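You operate a simulated robot arm through the tools that you are given. There is no shell and no other tool. Be economical: measure what you need, move in short steps, check, and stop when the job is done.

You are at the controls of a simulated robot arm. One attempt, no reset.

TASK
Fetch the blue dryer cartridge from the top of cabinet four and stand it on the castor plate.

The check looks at the end state, three seconds after you hand in, the way a careful person would. Anything else that was tipped, shoved, dropped, spilled or broken makes it a failure.

THE ROBOT
A 6-joint arm with a two-finger parallel gripper, fixed in place. Base frame: the origin is at the foot of the arm, x ahead of it, y to its left, z up; the work surface is at about z = 0. Readings come in m, degrees, newtons and seconds.
With the tool pointing down near the work surface it reaches from about 0.14 to 0.58 m from the base axis. Its first joint turns from -66.0 to 66.0 degrees. Payload 2.1 kg.
The TCP is the grasp point between the finger pads, 0.03 m short of the fingertips. In the tool frame z runs along the fingers and y along their closing line. Largest opening 0.094 m; finger width 0.028, thickness 0.01; the body of the gripper, 0.05 by 0.096 m, starts 0.055 m behind the TCP.
Orientation is that of the tool frame in the base frame, as a unit quaternion [x, y, z, w]. With the fingers straight down and closing along the base's y, the tool's x points along the base's -x, its y along +y and its z along -z.

THE INTERFACE
- The arm moves only by the tool apply_moves. Its arguments are lists of equal length, an entry for each row: "xyz": the shift along the base's x, y, z in m, a list of three; "rot": the turn, a rotation vector about the base's x, y, z in rad, a list of three. In form: {"xyz": [[dx, dy, dz], ...], "rot": [[rx, ry, rz], ...]}. A call has 1 to 12 rows; each row shifts and turns the commanded pose from where the row before left it. "jaw" is the gripper command, from -1 (fully open) to 1 (shut), values between in proportion, set as the call begins (left out, the last holds). Each row takes 0.2 s and may step no farther than 0.05 m and 8.6 degrees from the row before; otherwise, or with a gripper value out of range, the whole call is refused. Where a pose cannot be reached the arm comes as near as it can. A force on the tool above 40 N (or 10 N above the force at the start of the call, whichever is more), or a blocked arm, ends the call early, and 0.2 s more pass. Each finger travels about 0.072 m/s and halts on what it meets, pressing with about 21 N; the grip force reading is that of the motor and also rises with nothing between the fingers. The clock runs only during rows and for 0.2 s after the last one: add rows that do not move to give the fingers time. It gives the time, the measured TCP pose, the force on the tool (base axes), the opening and the grip force at its end, in the units of the frame above (readings bear some noise).
- Cameras (640 x 400 px; columns grow to the right, rows downward): "scene" is fixed at [0.0393, -0.3585, 0.494]; the picture's right is [0.90, -0.44, 0.00], its down [-0.21, -0.42, -0.88] and it looks along [0.39, 0.79, -0.47] (base axes); focal length 364 px, centre (320, 200). "wrist" rides on the gripper at [-0.037, 0, -0.058] in the tool frame; the picture's right is [0.00, -1.00, 0.00], its down [0.97, 0.00, -0.24] and it looks along [0.24, 0.00, 0.97] (tool axes); focal length 218 px, centre (320, 200). There is no depth. A picture from a camera that has moved, and an enlarged one, comes with that camera's place and axes in the base frame and with its lens.
- grab_frame(camera): a new picture of that camera. The clock stands still meanwhile.
- inspect(camera, box): a new picture of the part [left, top, right, bottom] of that camera's present view, enlarged. The clock stands still meanwhile.
- job_done(): hands the job in; it is judged then, once.

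Go step by step. Nothing tells you positions but the pictures and the camera data: compare them with the known pose of the tool, close in by small moves and look again before you grip or let go. The budget is 90 turns and 36 pictures, counting those below and the enlarged ones. Unless the task says otherwise, let go and move clear before handing in, and close with one line.

The tools are called after ">>>" as a command line: name --argument value ..., lists and objects as JSON in quotes. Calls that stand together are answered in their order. apply_moves: Moves the arm, as the interface text tells. Its arguments: {"type":"object","properties":{"xyz":{"type":"array","items":{"type":"array","items":{"type":"number"}}},"rot":{"type":"array","items":{"type":"array","items":{"type":"number"}}},"jaw":{"type":"number"}},"required":["xyz","rot"]} The other tools are called the same way: grab_frame (camera) takes a picture; inspect (camera, box) takes an enlarged picture of a part of a camera's view; job_done () hands the job in.

At the start:

```text
time: 0.0
tcp_pos: [0.3246, 0.0988, 0.3218]
orientation: [0.0, 1.0, 0.0, 0.0]
contact_force: [1.0, -0.1, 0.7]
grip_width: 0.0939
finger_force: 0.1
```

scene: 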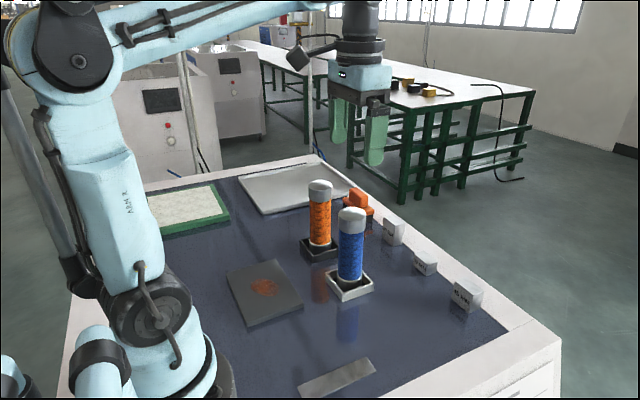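
wrist: 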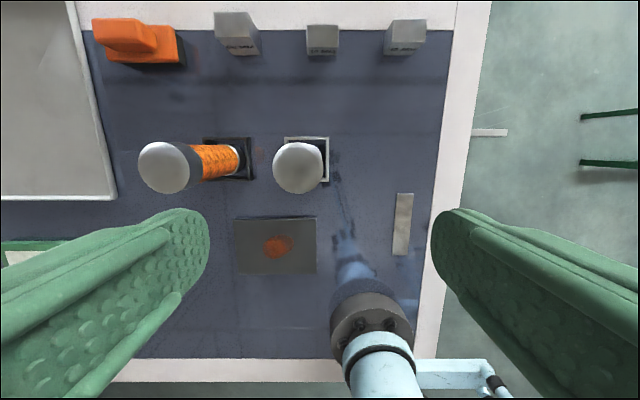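

I see an orange and a blue cylinder standing on small trays, a dark plate with an orange mark, and labelled grey blocks. I'll look closer to identify the parts and the labels.

>>> inspect --camera "scene" --box '[220, 160, 400, 340]'

>>> inspect --camera "scene" --box '[340, 180, 500, 320]'

>>> inspect --camera "wrist" --box '[80, 0, 460, 290]'

```text
2.22 times, centred on (310, 250) of scene
camera zoom: at [0.0393, -0.3585, 0.494], right [0.9, -0.44, 0.0], down [-0.21, -0.42, -0.88], along [0.39, 0.79, -0.47], focal length 808 px, centre (342, 89)
```

zoom: 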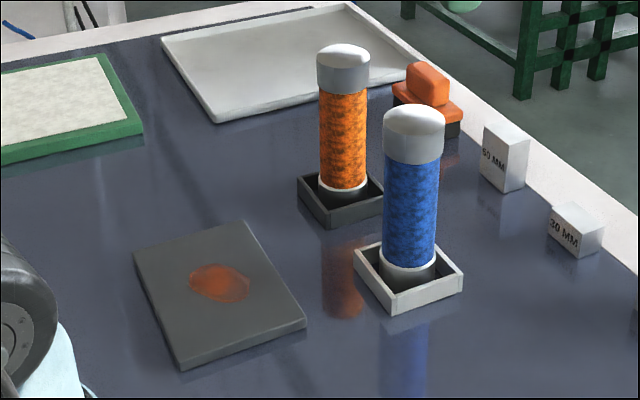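

```text
2.86 times, centred on (420, 250) of scene
camera zoom: at [0.0393, -0.3585, 0.494], right [0.9, -0.44, 0.0], down [-0.21, -0.42, -0.88], along [0.39, 0.79, -0.47], focal length 1039 px, centre (34, 57)
```

zoom: 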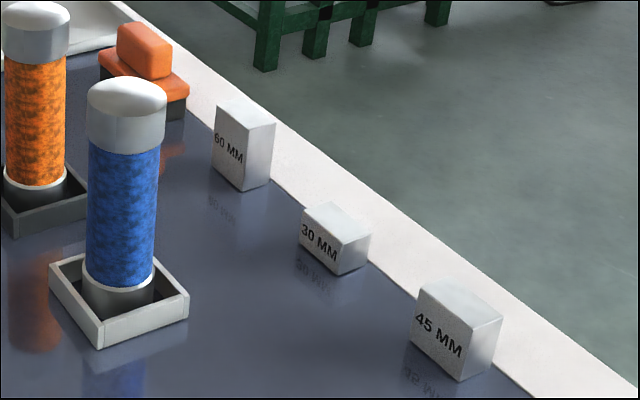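

```text
1.38 times, centred on (270, 145) of wrist
camera zoom: at [0.3613, 0.099, 0.3775], right [0.0, -1.0, 0.0], down [-0.97, 0.0, 0.24], along [-0.24, 0.0, -0.97], focal length 301 px, centre (389, 276)
```

zoom: 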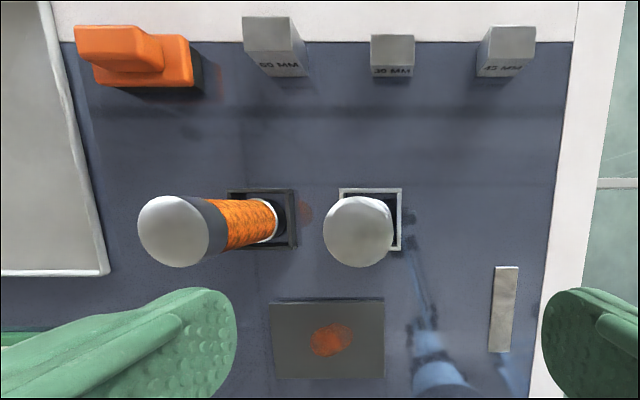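

The blue cartridge stands at about (0.34, 0.12), roughly 0.165 m tall, and the dark plate is at about (0.18, 0.175). Before moving I'll check the metal strip and the plate for markings.

>>> inspect --camera "scene" --box '[280, 340, 400, 400]'

>>> inspect --camera "scene" --box '[215, 250, 315, 335]'

>>> inspect --camera "scene" --box '[300, 200, 390, 310]'

```text
5.33 times, centred on (340, 370) of scene
camera zoom: at [0.0393, -0.3585, 0.494], right [0.9, -0.44, 0.0], down [-0.21, -0.42, -0.88], along [0.39, 0.79, -0.47], focal length 1940 px, centre (213, -707)
```

zoom: 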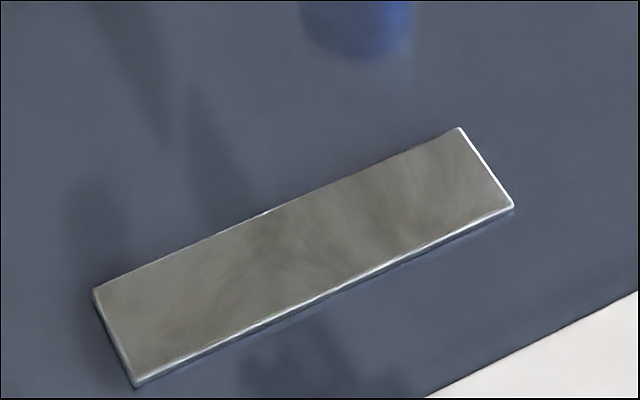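

```text
4.71 times, centred on (265, 292) of scene
camera zoom: at [0.0393, -0.3585, 0.494], right [0.9, -0.44, 0.0], down [-0.21, -0.42, -0.88], along [0.39, 0.79, -0.47], focal length 1712 px, centre (579, -235)
```

zoom: 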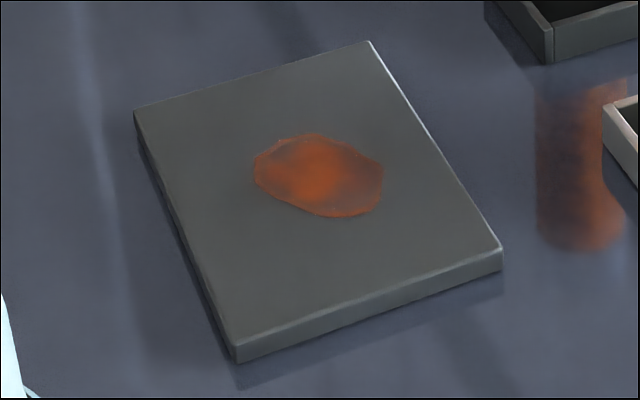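

```text
3.64 times, centred on (345, 255) of scene
camera zoom: at [0.0393, -0.3585, 0.494], right [0.9, -0.44, 0.0], down [-0.21, -0.42, -0.88], along [0.39, 0.79, -0.47], focal length 1323 px, centre (229, 0)
```

zoom: 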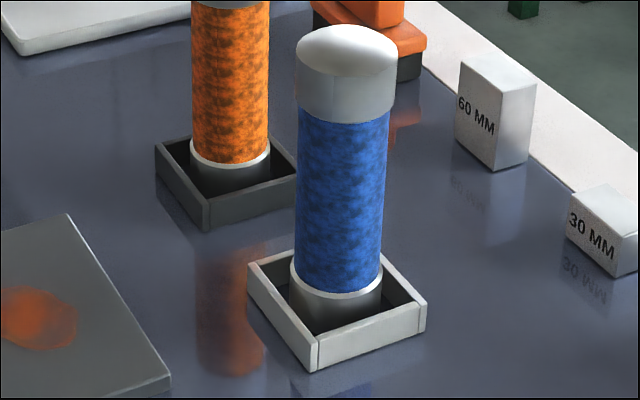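

The dark steel plate with the rust patch is the only thing here that fits "castor plate". Next I move over the blue cartridge, staying high, and check alignment.

>>> apply_moves --xyz '[[0.015, 0.02, 0], [0, 0, -0.03], [0, 0, -0.03], [0, 0, 0]]' --rot '[[0, 0, 0], [0, 0, 0], [0, 0, 0], [0, 0, 0]]' --jaw -1

>>> grab_frame --camera "wrist"

>>> grab_frame --camera "scene"

```text
time: 1.0
tcp_pos: [0.3403, 0.1204, 0.2617]
orientation: [0.0, 1.0, 0.0, 0.0]
contact_force: [-0.7, 0.1, 0.3]
grip_width: 0.0941
finger_force: 0.1
```

```text
27 pictures are left
camera wrist: at [0.3773, 0.1209, 0.3187], right [0.0, -1.0, 0.0], down [-0.97, 0.0, 0.24], along [-0.24, 0.0, -0.97], focal length 218 px, centre (320, 200)
```

wrist: 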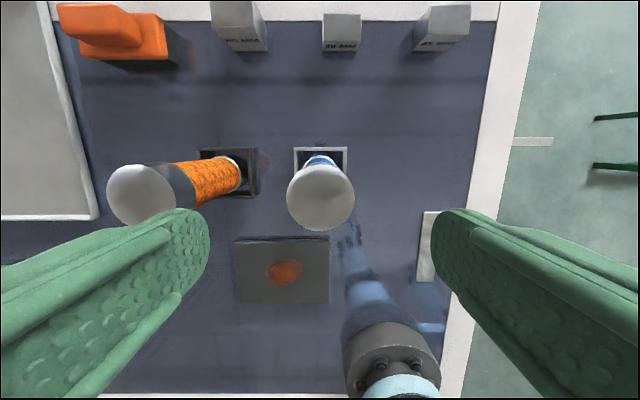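

```text
26 pictures are left
```

scene: 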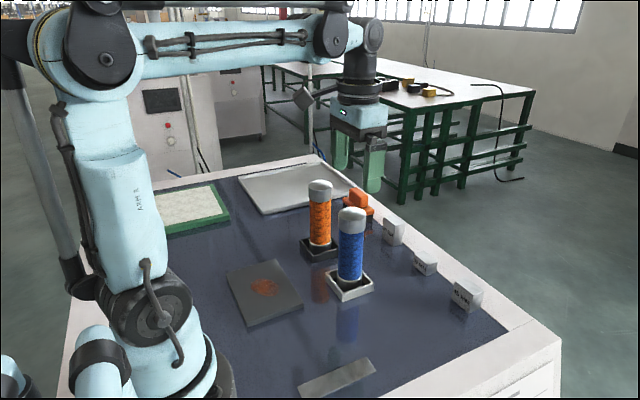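

Alignment is good: the cartridge axis is at about (0.340, 0.121), with its top near z = 0.17. I'll descend straight to TCP z ≈ 0.13 so the palm stays clear.

>>> apply_moves --xyz '[[0, 0, -0.03], [0, 0, -0.03], [0, 0, -0.03], [0, 0, -0.025], [0, 0, -0.015], [0, 0, 0]]' --rot '[[0, 0, 0], [0, 0, 0], [0, 0, 0], [0, 0, 0], [0, 0, 0], [0, 0, 0]]'

>>> inspect --camera "scene" --box '[270, 130, 450, 310]'

>>> grab_frame --camera "wrist"

```text
time: 2.4
tcp_pos: [0.3389, 0.1188, 0.1301]
orientation: [0.0, 1.0, 0.001, 0.0]
contact_force: [0.5, 0.3, 0.1]
grip_width: 0.094
finger_force: 0.1
```

```text
2.22 times, centred on (360, 220) of scene
camera zoom: at [0.0393, -0.3585, 0.494], right [0.9, -0.44, 0.0], down [-0.21, -0.42, -0.88], along [0.39, 0.79, -0.47], focal length 808 px, centre (231, 156)
```

zoom: 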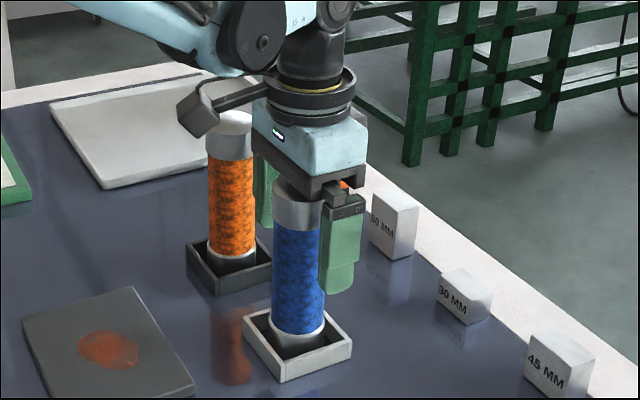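

```text
24 pictures are left
camera wrist: at [0.3765, 0.1186, 0.1868], right [0.0, -1.0, 0.0], down [-0.97, 0.0, 0.24], along [-0.24, 0.0, -0.97], focal length 218 px, centre (320, 200)
```

wrist: 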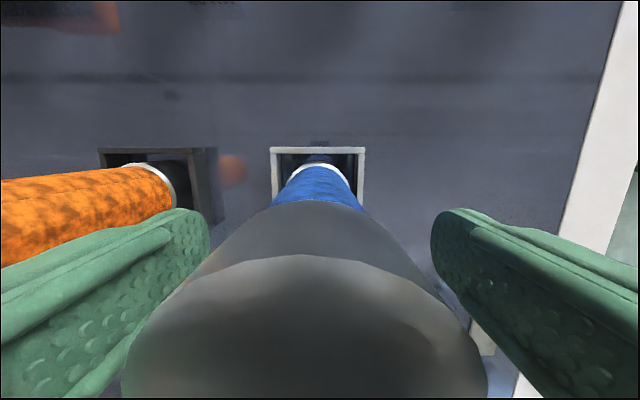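

The fingers straddle the cap and upper body, with the palm just above the top. The axis looks about 2 mm toward +y, so I'll correct that and close gently.

>>> apply_moves --xyz '[[0.001, 0.002, -0.002], [0, 0, 0]]' --rot '[[0, 0, 0], [0, 0, 0]]'

>>> apply_moves --xyz '[[0, 0, 0], [0, 0, 0], [0, 0, 0], [0, 0, 0], [0, 0, 0]]' --rot '[[0, 0, 0], [0, 0, 0], [0, 0, 0], [0, 0, 0], [0, 0, 0]]' --jaw 1

>>> inspect --camera "scene" --box '[270, 130, 450, 310]'

```text
time: 3.0
tcp_pos: [0.3401, 0.1196, 0.1273]
orientation: [0.0, 1.0, 0.0, 0.0]
contact_force: [0.2, -0.2, -1.6]
grip_width: 0.0941
finger_force: 0.1
```

```text
time: 4.2
tcp_pos: [0.3401, 0.1199, 0.1289]
orientation: [0.0, 1.0, 0.0, 0.0]
contact_force: [0.5, -0.7, -0.3]
grip_width: 0.0503
finger_force: 21.3
```

```text
2.22 times, centred on (360, 220) of scene
camera zoom: at [0.0393, -0.3585, 0.494], right [0.9, -0.44, 0.0], down [-0.21, -0.42, -0.88], along [0.39, 0.79, -0.47], focal length 808 px, centre (231, 156)
```

zoom: 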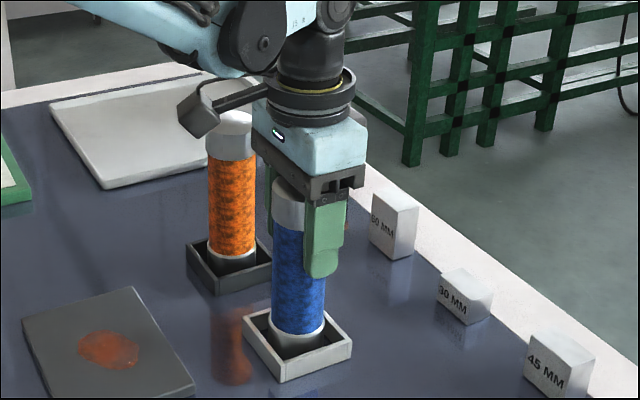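

The grip closed on the cap at 50 mm. I'll do a short test lift and look.

>>> apply_moves --xyz '[[0, 0, 0.01], [0, 0, 0.015], [0, 0, 0.02], [0, 0, 0]]' --rot '[[0, 0, 0], [0, 0, 0], [0, 0, 0], [0, 0, 0]]'

>>> inspect --camera "scene" --box '[240, 130, 420, 310]'

```text
time: 5.2
tcp_pos: [0.3411, 0.1202, 0.1721]
orientation: [0.0, 1.0, 0.0, 0.0]
contact_force: [0.6, -0.7, -3.3]
grip_width: 0.05
finger_force: 20.9
```

```text
2.22 times, centred on (330, 220) of scene
camera zoom: at [0.0393, -0.3585, 0.494], right [0.9, -0.44, 0.0], down [-0.21, -0.42, -0.88], along [0.39, 0.79, -0.47], focal length 808 px, centre (298, 156)
```

zoom: 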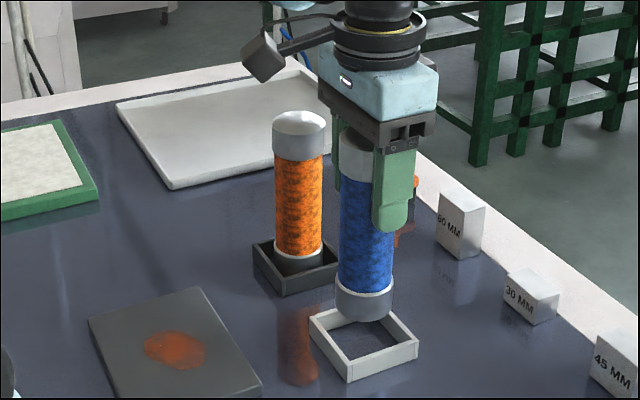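

The cartridge lifted cleanly and hangs straight. I'll raise it a bit more and carry it over the plate centre at about (0.183, 0.180).

>>> apply_moves --xyz '[[0, 0, 0.025], [0, 0, 0.025], [-0.02, 0.008, 0], [-0.028, 0.01, 0], [-0.028, 0.011, 0], [-0.028, 0.011, 0], [-0.028, 0.01, 0], [-0.025, 0.01, 0], [0, 0, 0], [0, 0, 0]]' --rot '[[0, 0, 0], [0, 0, 0], [0, 0, 0], [0, 0, 0], [0, 0, 0], [0, 0, 0], [0, 0, 0], [0, 0, 0], [0, 0, 0], [0, 0, 0]]'

>>> grab_frame --camera "scene"

>>> grab_frame --camera "wrist"

```text
time: 7.4
tcp_pos: [0.1828, 0.1806, 0.2224]
orientation: [0.0, 1.0, 0.0, 0.0]
contact_force: [0.2, -0.5, -3.2]
grip_width: 0.0499
finger_force: 20.9
```

```text
21 pictures are left
```

scene: 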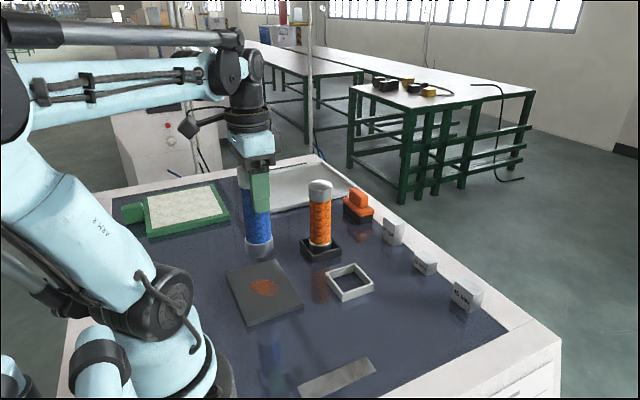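

```text
20 pictures are left
camera wrist: at [0.2201, 0.1815, 0.2804], right [0.0, -1.0, 0.0], down [-0.97, 0.0, 0.24], along [-0.24, 0.0, -0.97], focal length 218 px, centre (320, 200)
```

wrist: 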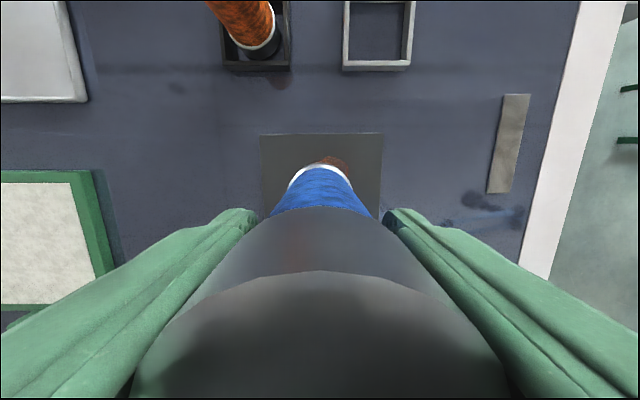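

The plate is centred under the cartridge. The plate is about 10 mm thick, so contact should come near TCP z ≈ 0.138; I'll descend to just above that and look.

>>> apply_moves --xyz '[[0, 0, -0.025], [0, 0, -0.025], [0, 0, -0.015], [0, 0, -0.008], [0, 0, 0]]' --rot '[[0, 0, 0], [0, 0, 0], [0, 0, 0], [0, 0, 0], [0, 0, 0]]'

>>> inspect --camera "scene" --box '[200, 210, 330, 340]'

```text
time: 8.6
tcp_pos: [0.1838, 0.1813, 0.151]
orientation: [0.0, 1.0, 0.0, 0.0]
contact_force: [-0.7, -1.1, -2.8]
grip_width: 0.0497
finger_force: 21.4
```

```text
3.08 times, centred on (265, 275) of scene
camera zoom: at [0.0393, -0.3585, 0.494], right [0.9, -0.44, 0.0], down [-0.21, -0.42, -0.88], along [0.39, 0.79, -0.47], focal length 1119 px, centre (489, -31)
```

zoom: 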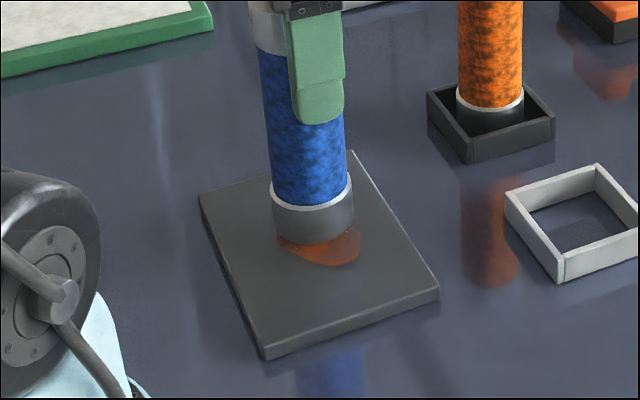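

The base is about 12 mm above the plate and centred. I'll lower in small steps until the force shows contact.

>>> apply_moves --xyz '[[0, 0, -0.005], [0, 0, -0.003], [0, 0, 0]]' --rot '[[0, 0, 0], [0, 0, 0], [0, 0, 0]]'

>>> apply_moves --xyz '[[0, 0, -0.002], [0, 0, 0]]' --rot '[[0, 0, 0], [0, 0, 0]]'

>>> inspect --camera "scene" --box '[200, 210, 330, 340]'

```text
time: 9.4
tcp_pos: [0.1838, 0.182, 0.1431]
orientation: [0.0, 1.0, 0.001, 0.0]
contact_force: [1.0, 1.0, -3.0]
grip_width: 0.0501
finger_force: 21.2
```

```text
time: 10.0
tcp_pos: [0.1815, 0.1815, 0.14]
orientation: [0.0, 1.0, 0.0, -0.001]
contact_force: [-0.2, -0.4, 4.1]
grip_width: 0.0499
finger_force: 20.7
```

```text
3.08 times, centred on (265, 275) of scene
camera zoom: at [0.0393, -0.3585, 0.494], right [0.9, -0.44, 0.0], down [-0.21, -0.42, -0.88], along [0.39, 0.79, -0.47], focal length 1119 px, centre (489, -31)
```

zoom: 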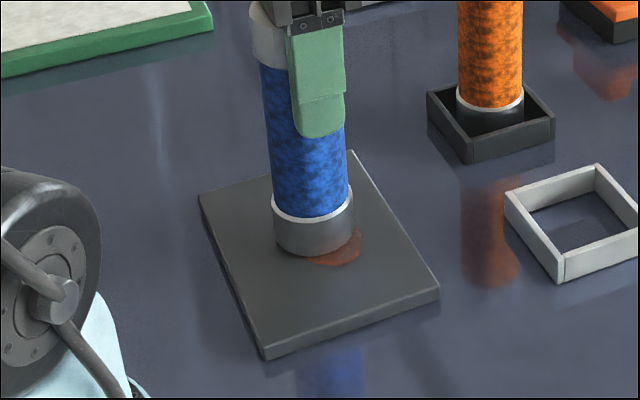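

The force flipped from -3 N to +4 N, so the cartridge now rests on the plate. I'll open the jaws slowly.

>>> apply_moves --xyz '[[0, 0, 0], [0, 0, 0], [0, 0, 0]]' --rot '[[0, 0, 0], [0, 0, 0], [0, 0, 0]]' --jaw -0.4

>>> apply_moves --xyz '[[0, 0, 0], [0, 0, 0], [0, 0, 0]]' --rot '[[0, 0, 0], [0, 0, 0], [0, 0, 0]]' --jaw -1

>>> inspect --camera "scene" --box '[190, 160, 350, 340]'

```text
time: 10.8
tcp_pos: [0.1838, 0.1814, 0.1395]
orientation: [0.001, 1.0, 0.0, 0.0]
contact_force: [-0.4, -0.2, -0.4]
grip_width: 0.066
finger_force: 0.0
```

```text
time: 11.6
tcp_pos: [0.1837, 0.1814, 0.1405]
orientation: [0.0, 1.0, 0.0, 0.0]
contact_force: [0.3, -0.4, -1.0]
grip_width: 0.0942
finger_force: 0.0
```

```text
2.22 times, centred on (270, 250) of scene
camera zoom: at [0.0393, -0.3585, 0.494], right [0.9, -0.44, 0.0], down [-0.21, -0.42, -0.88], along [0.39, 0.79, -0.47], focal length 808 px, centre (431, 89)
```

zoom: 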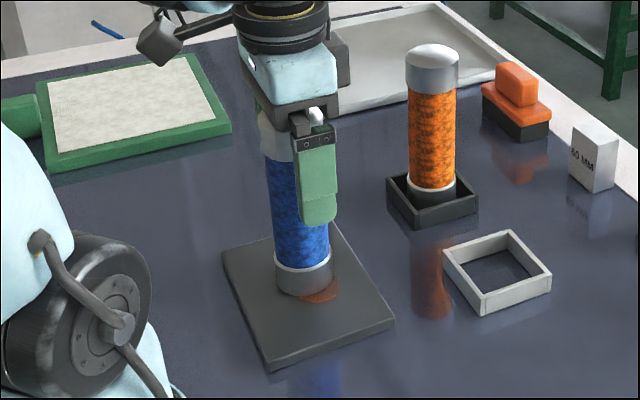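

The cartridge stands free between the open fingers. I'll retreat straight up and do a final check.

>>> apply_moves --xyz '[[0, 0, 0.02], [0, 0, 0.03], [0, 0, 0.04], [0, 0, 0.04], [0, 0, 0.04], [0, 0, 0]]' --rot '[[0, 0, 0], [0, 0, 0], [0, 0, 0], [0, 0, 0], [0, 0, 0], [0, 0, 0]]'

>>> grab_frame --camera "scene"

>>> grab_frame --camera "wrist"

```text
time: 13.0
tcp_pos: [0.1837, 0.183, 0.3114]
orientation: [0.0, 1.0, 0.001, 0.0]
contact_force: [0.3, 0.3, 0.0]
grip_width: 0.0941
finger_force: 0.1
```

```text
16 pictures are left
```

scene: 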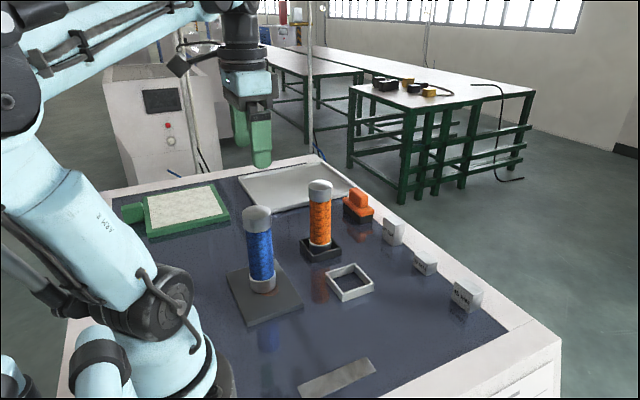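

```text
15 pictures are left
camera wrist: at [0.2215, 0.1828, 0.3673], right [0.0, -1.0, 0.0], down [-0.97, 0.0, 0.24], along [-0.24, 0.0, -0.97], focal length 218 px, centre (320, 200)
```

wrist: 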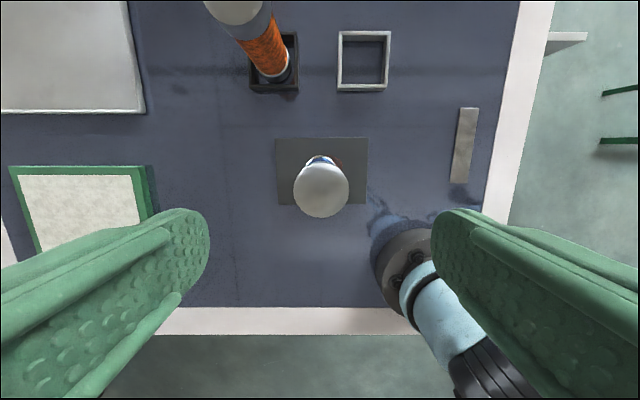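

The blue cartridge stands upright near the middle of the plate, the gripper is clear, and nothing else has moved. I'm handing in.

>>> job_done

```text
The job is handed in.
```

The blue dryer cartridge is standing upright on the dark steel plate, which I took to be the castor plate because nothing else there fit the name. The gripper is clear and nothing else was disturbed.
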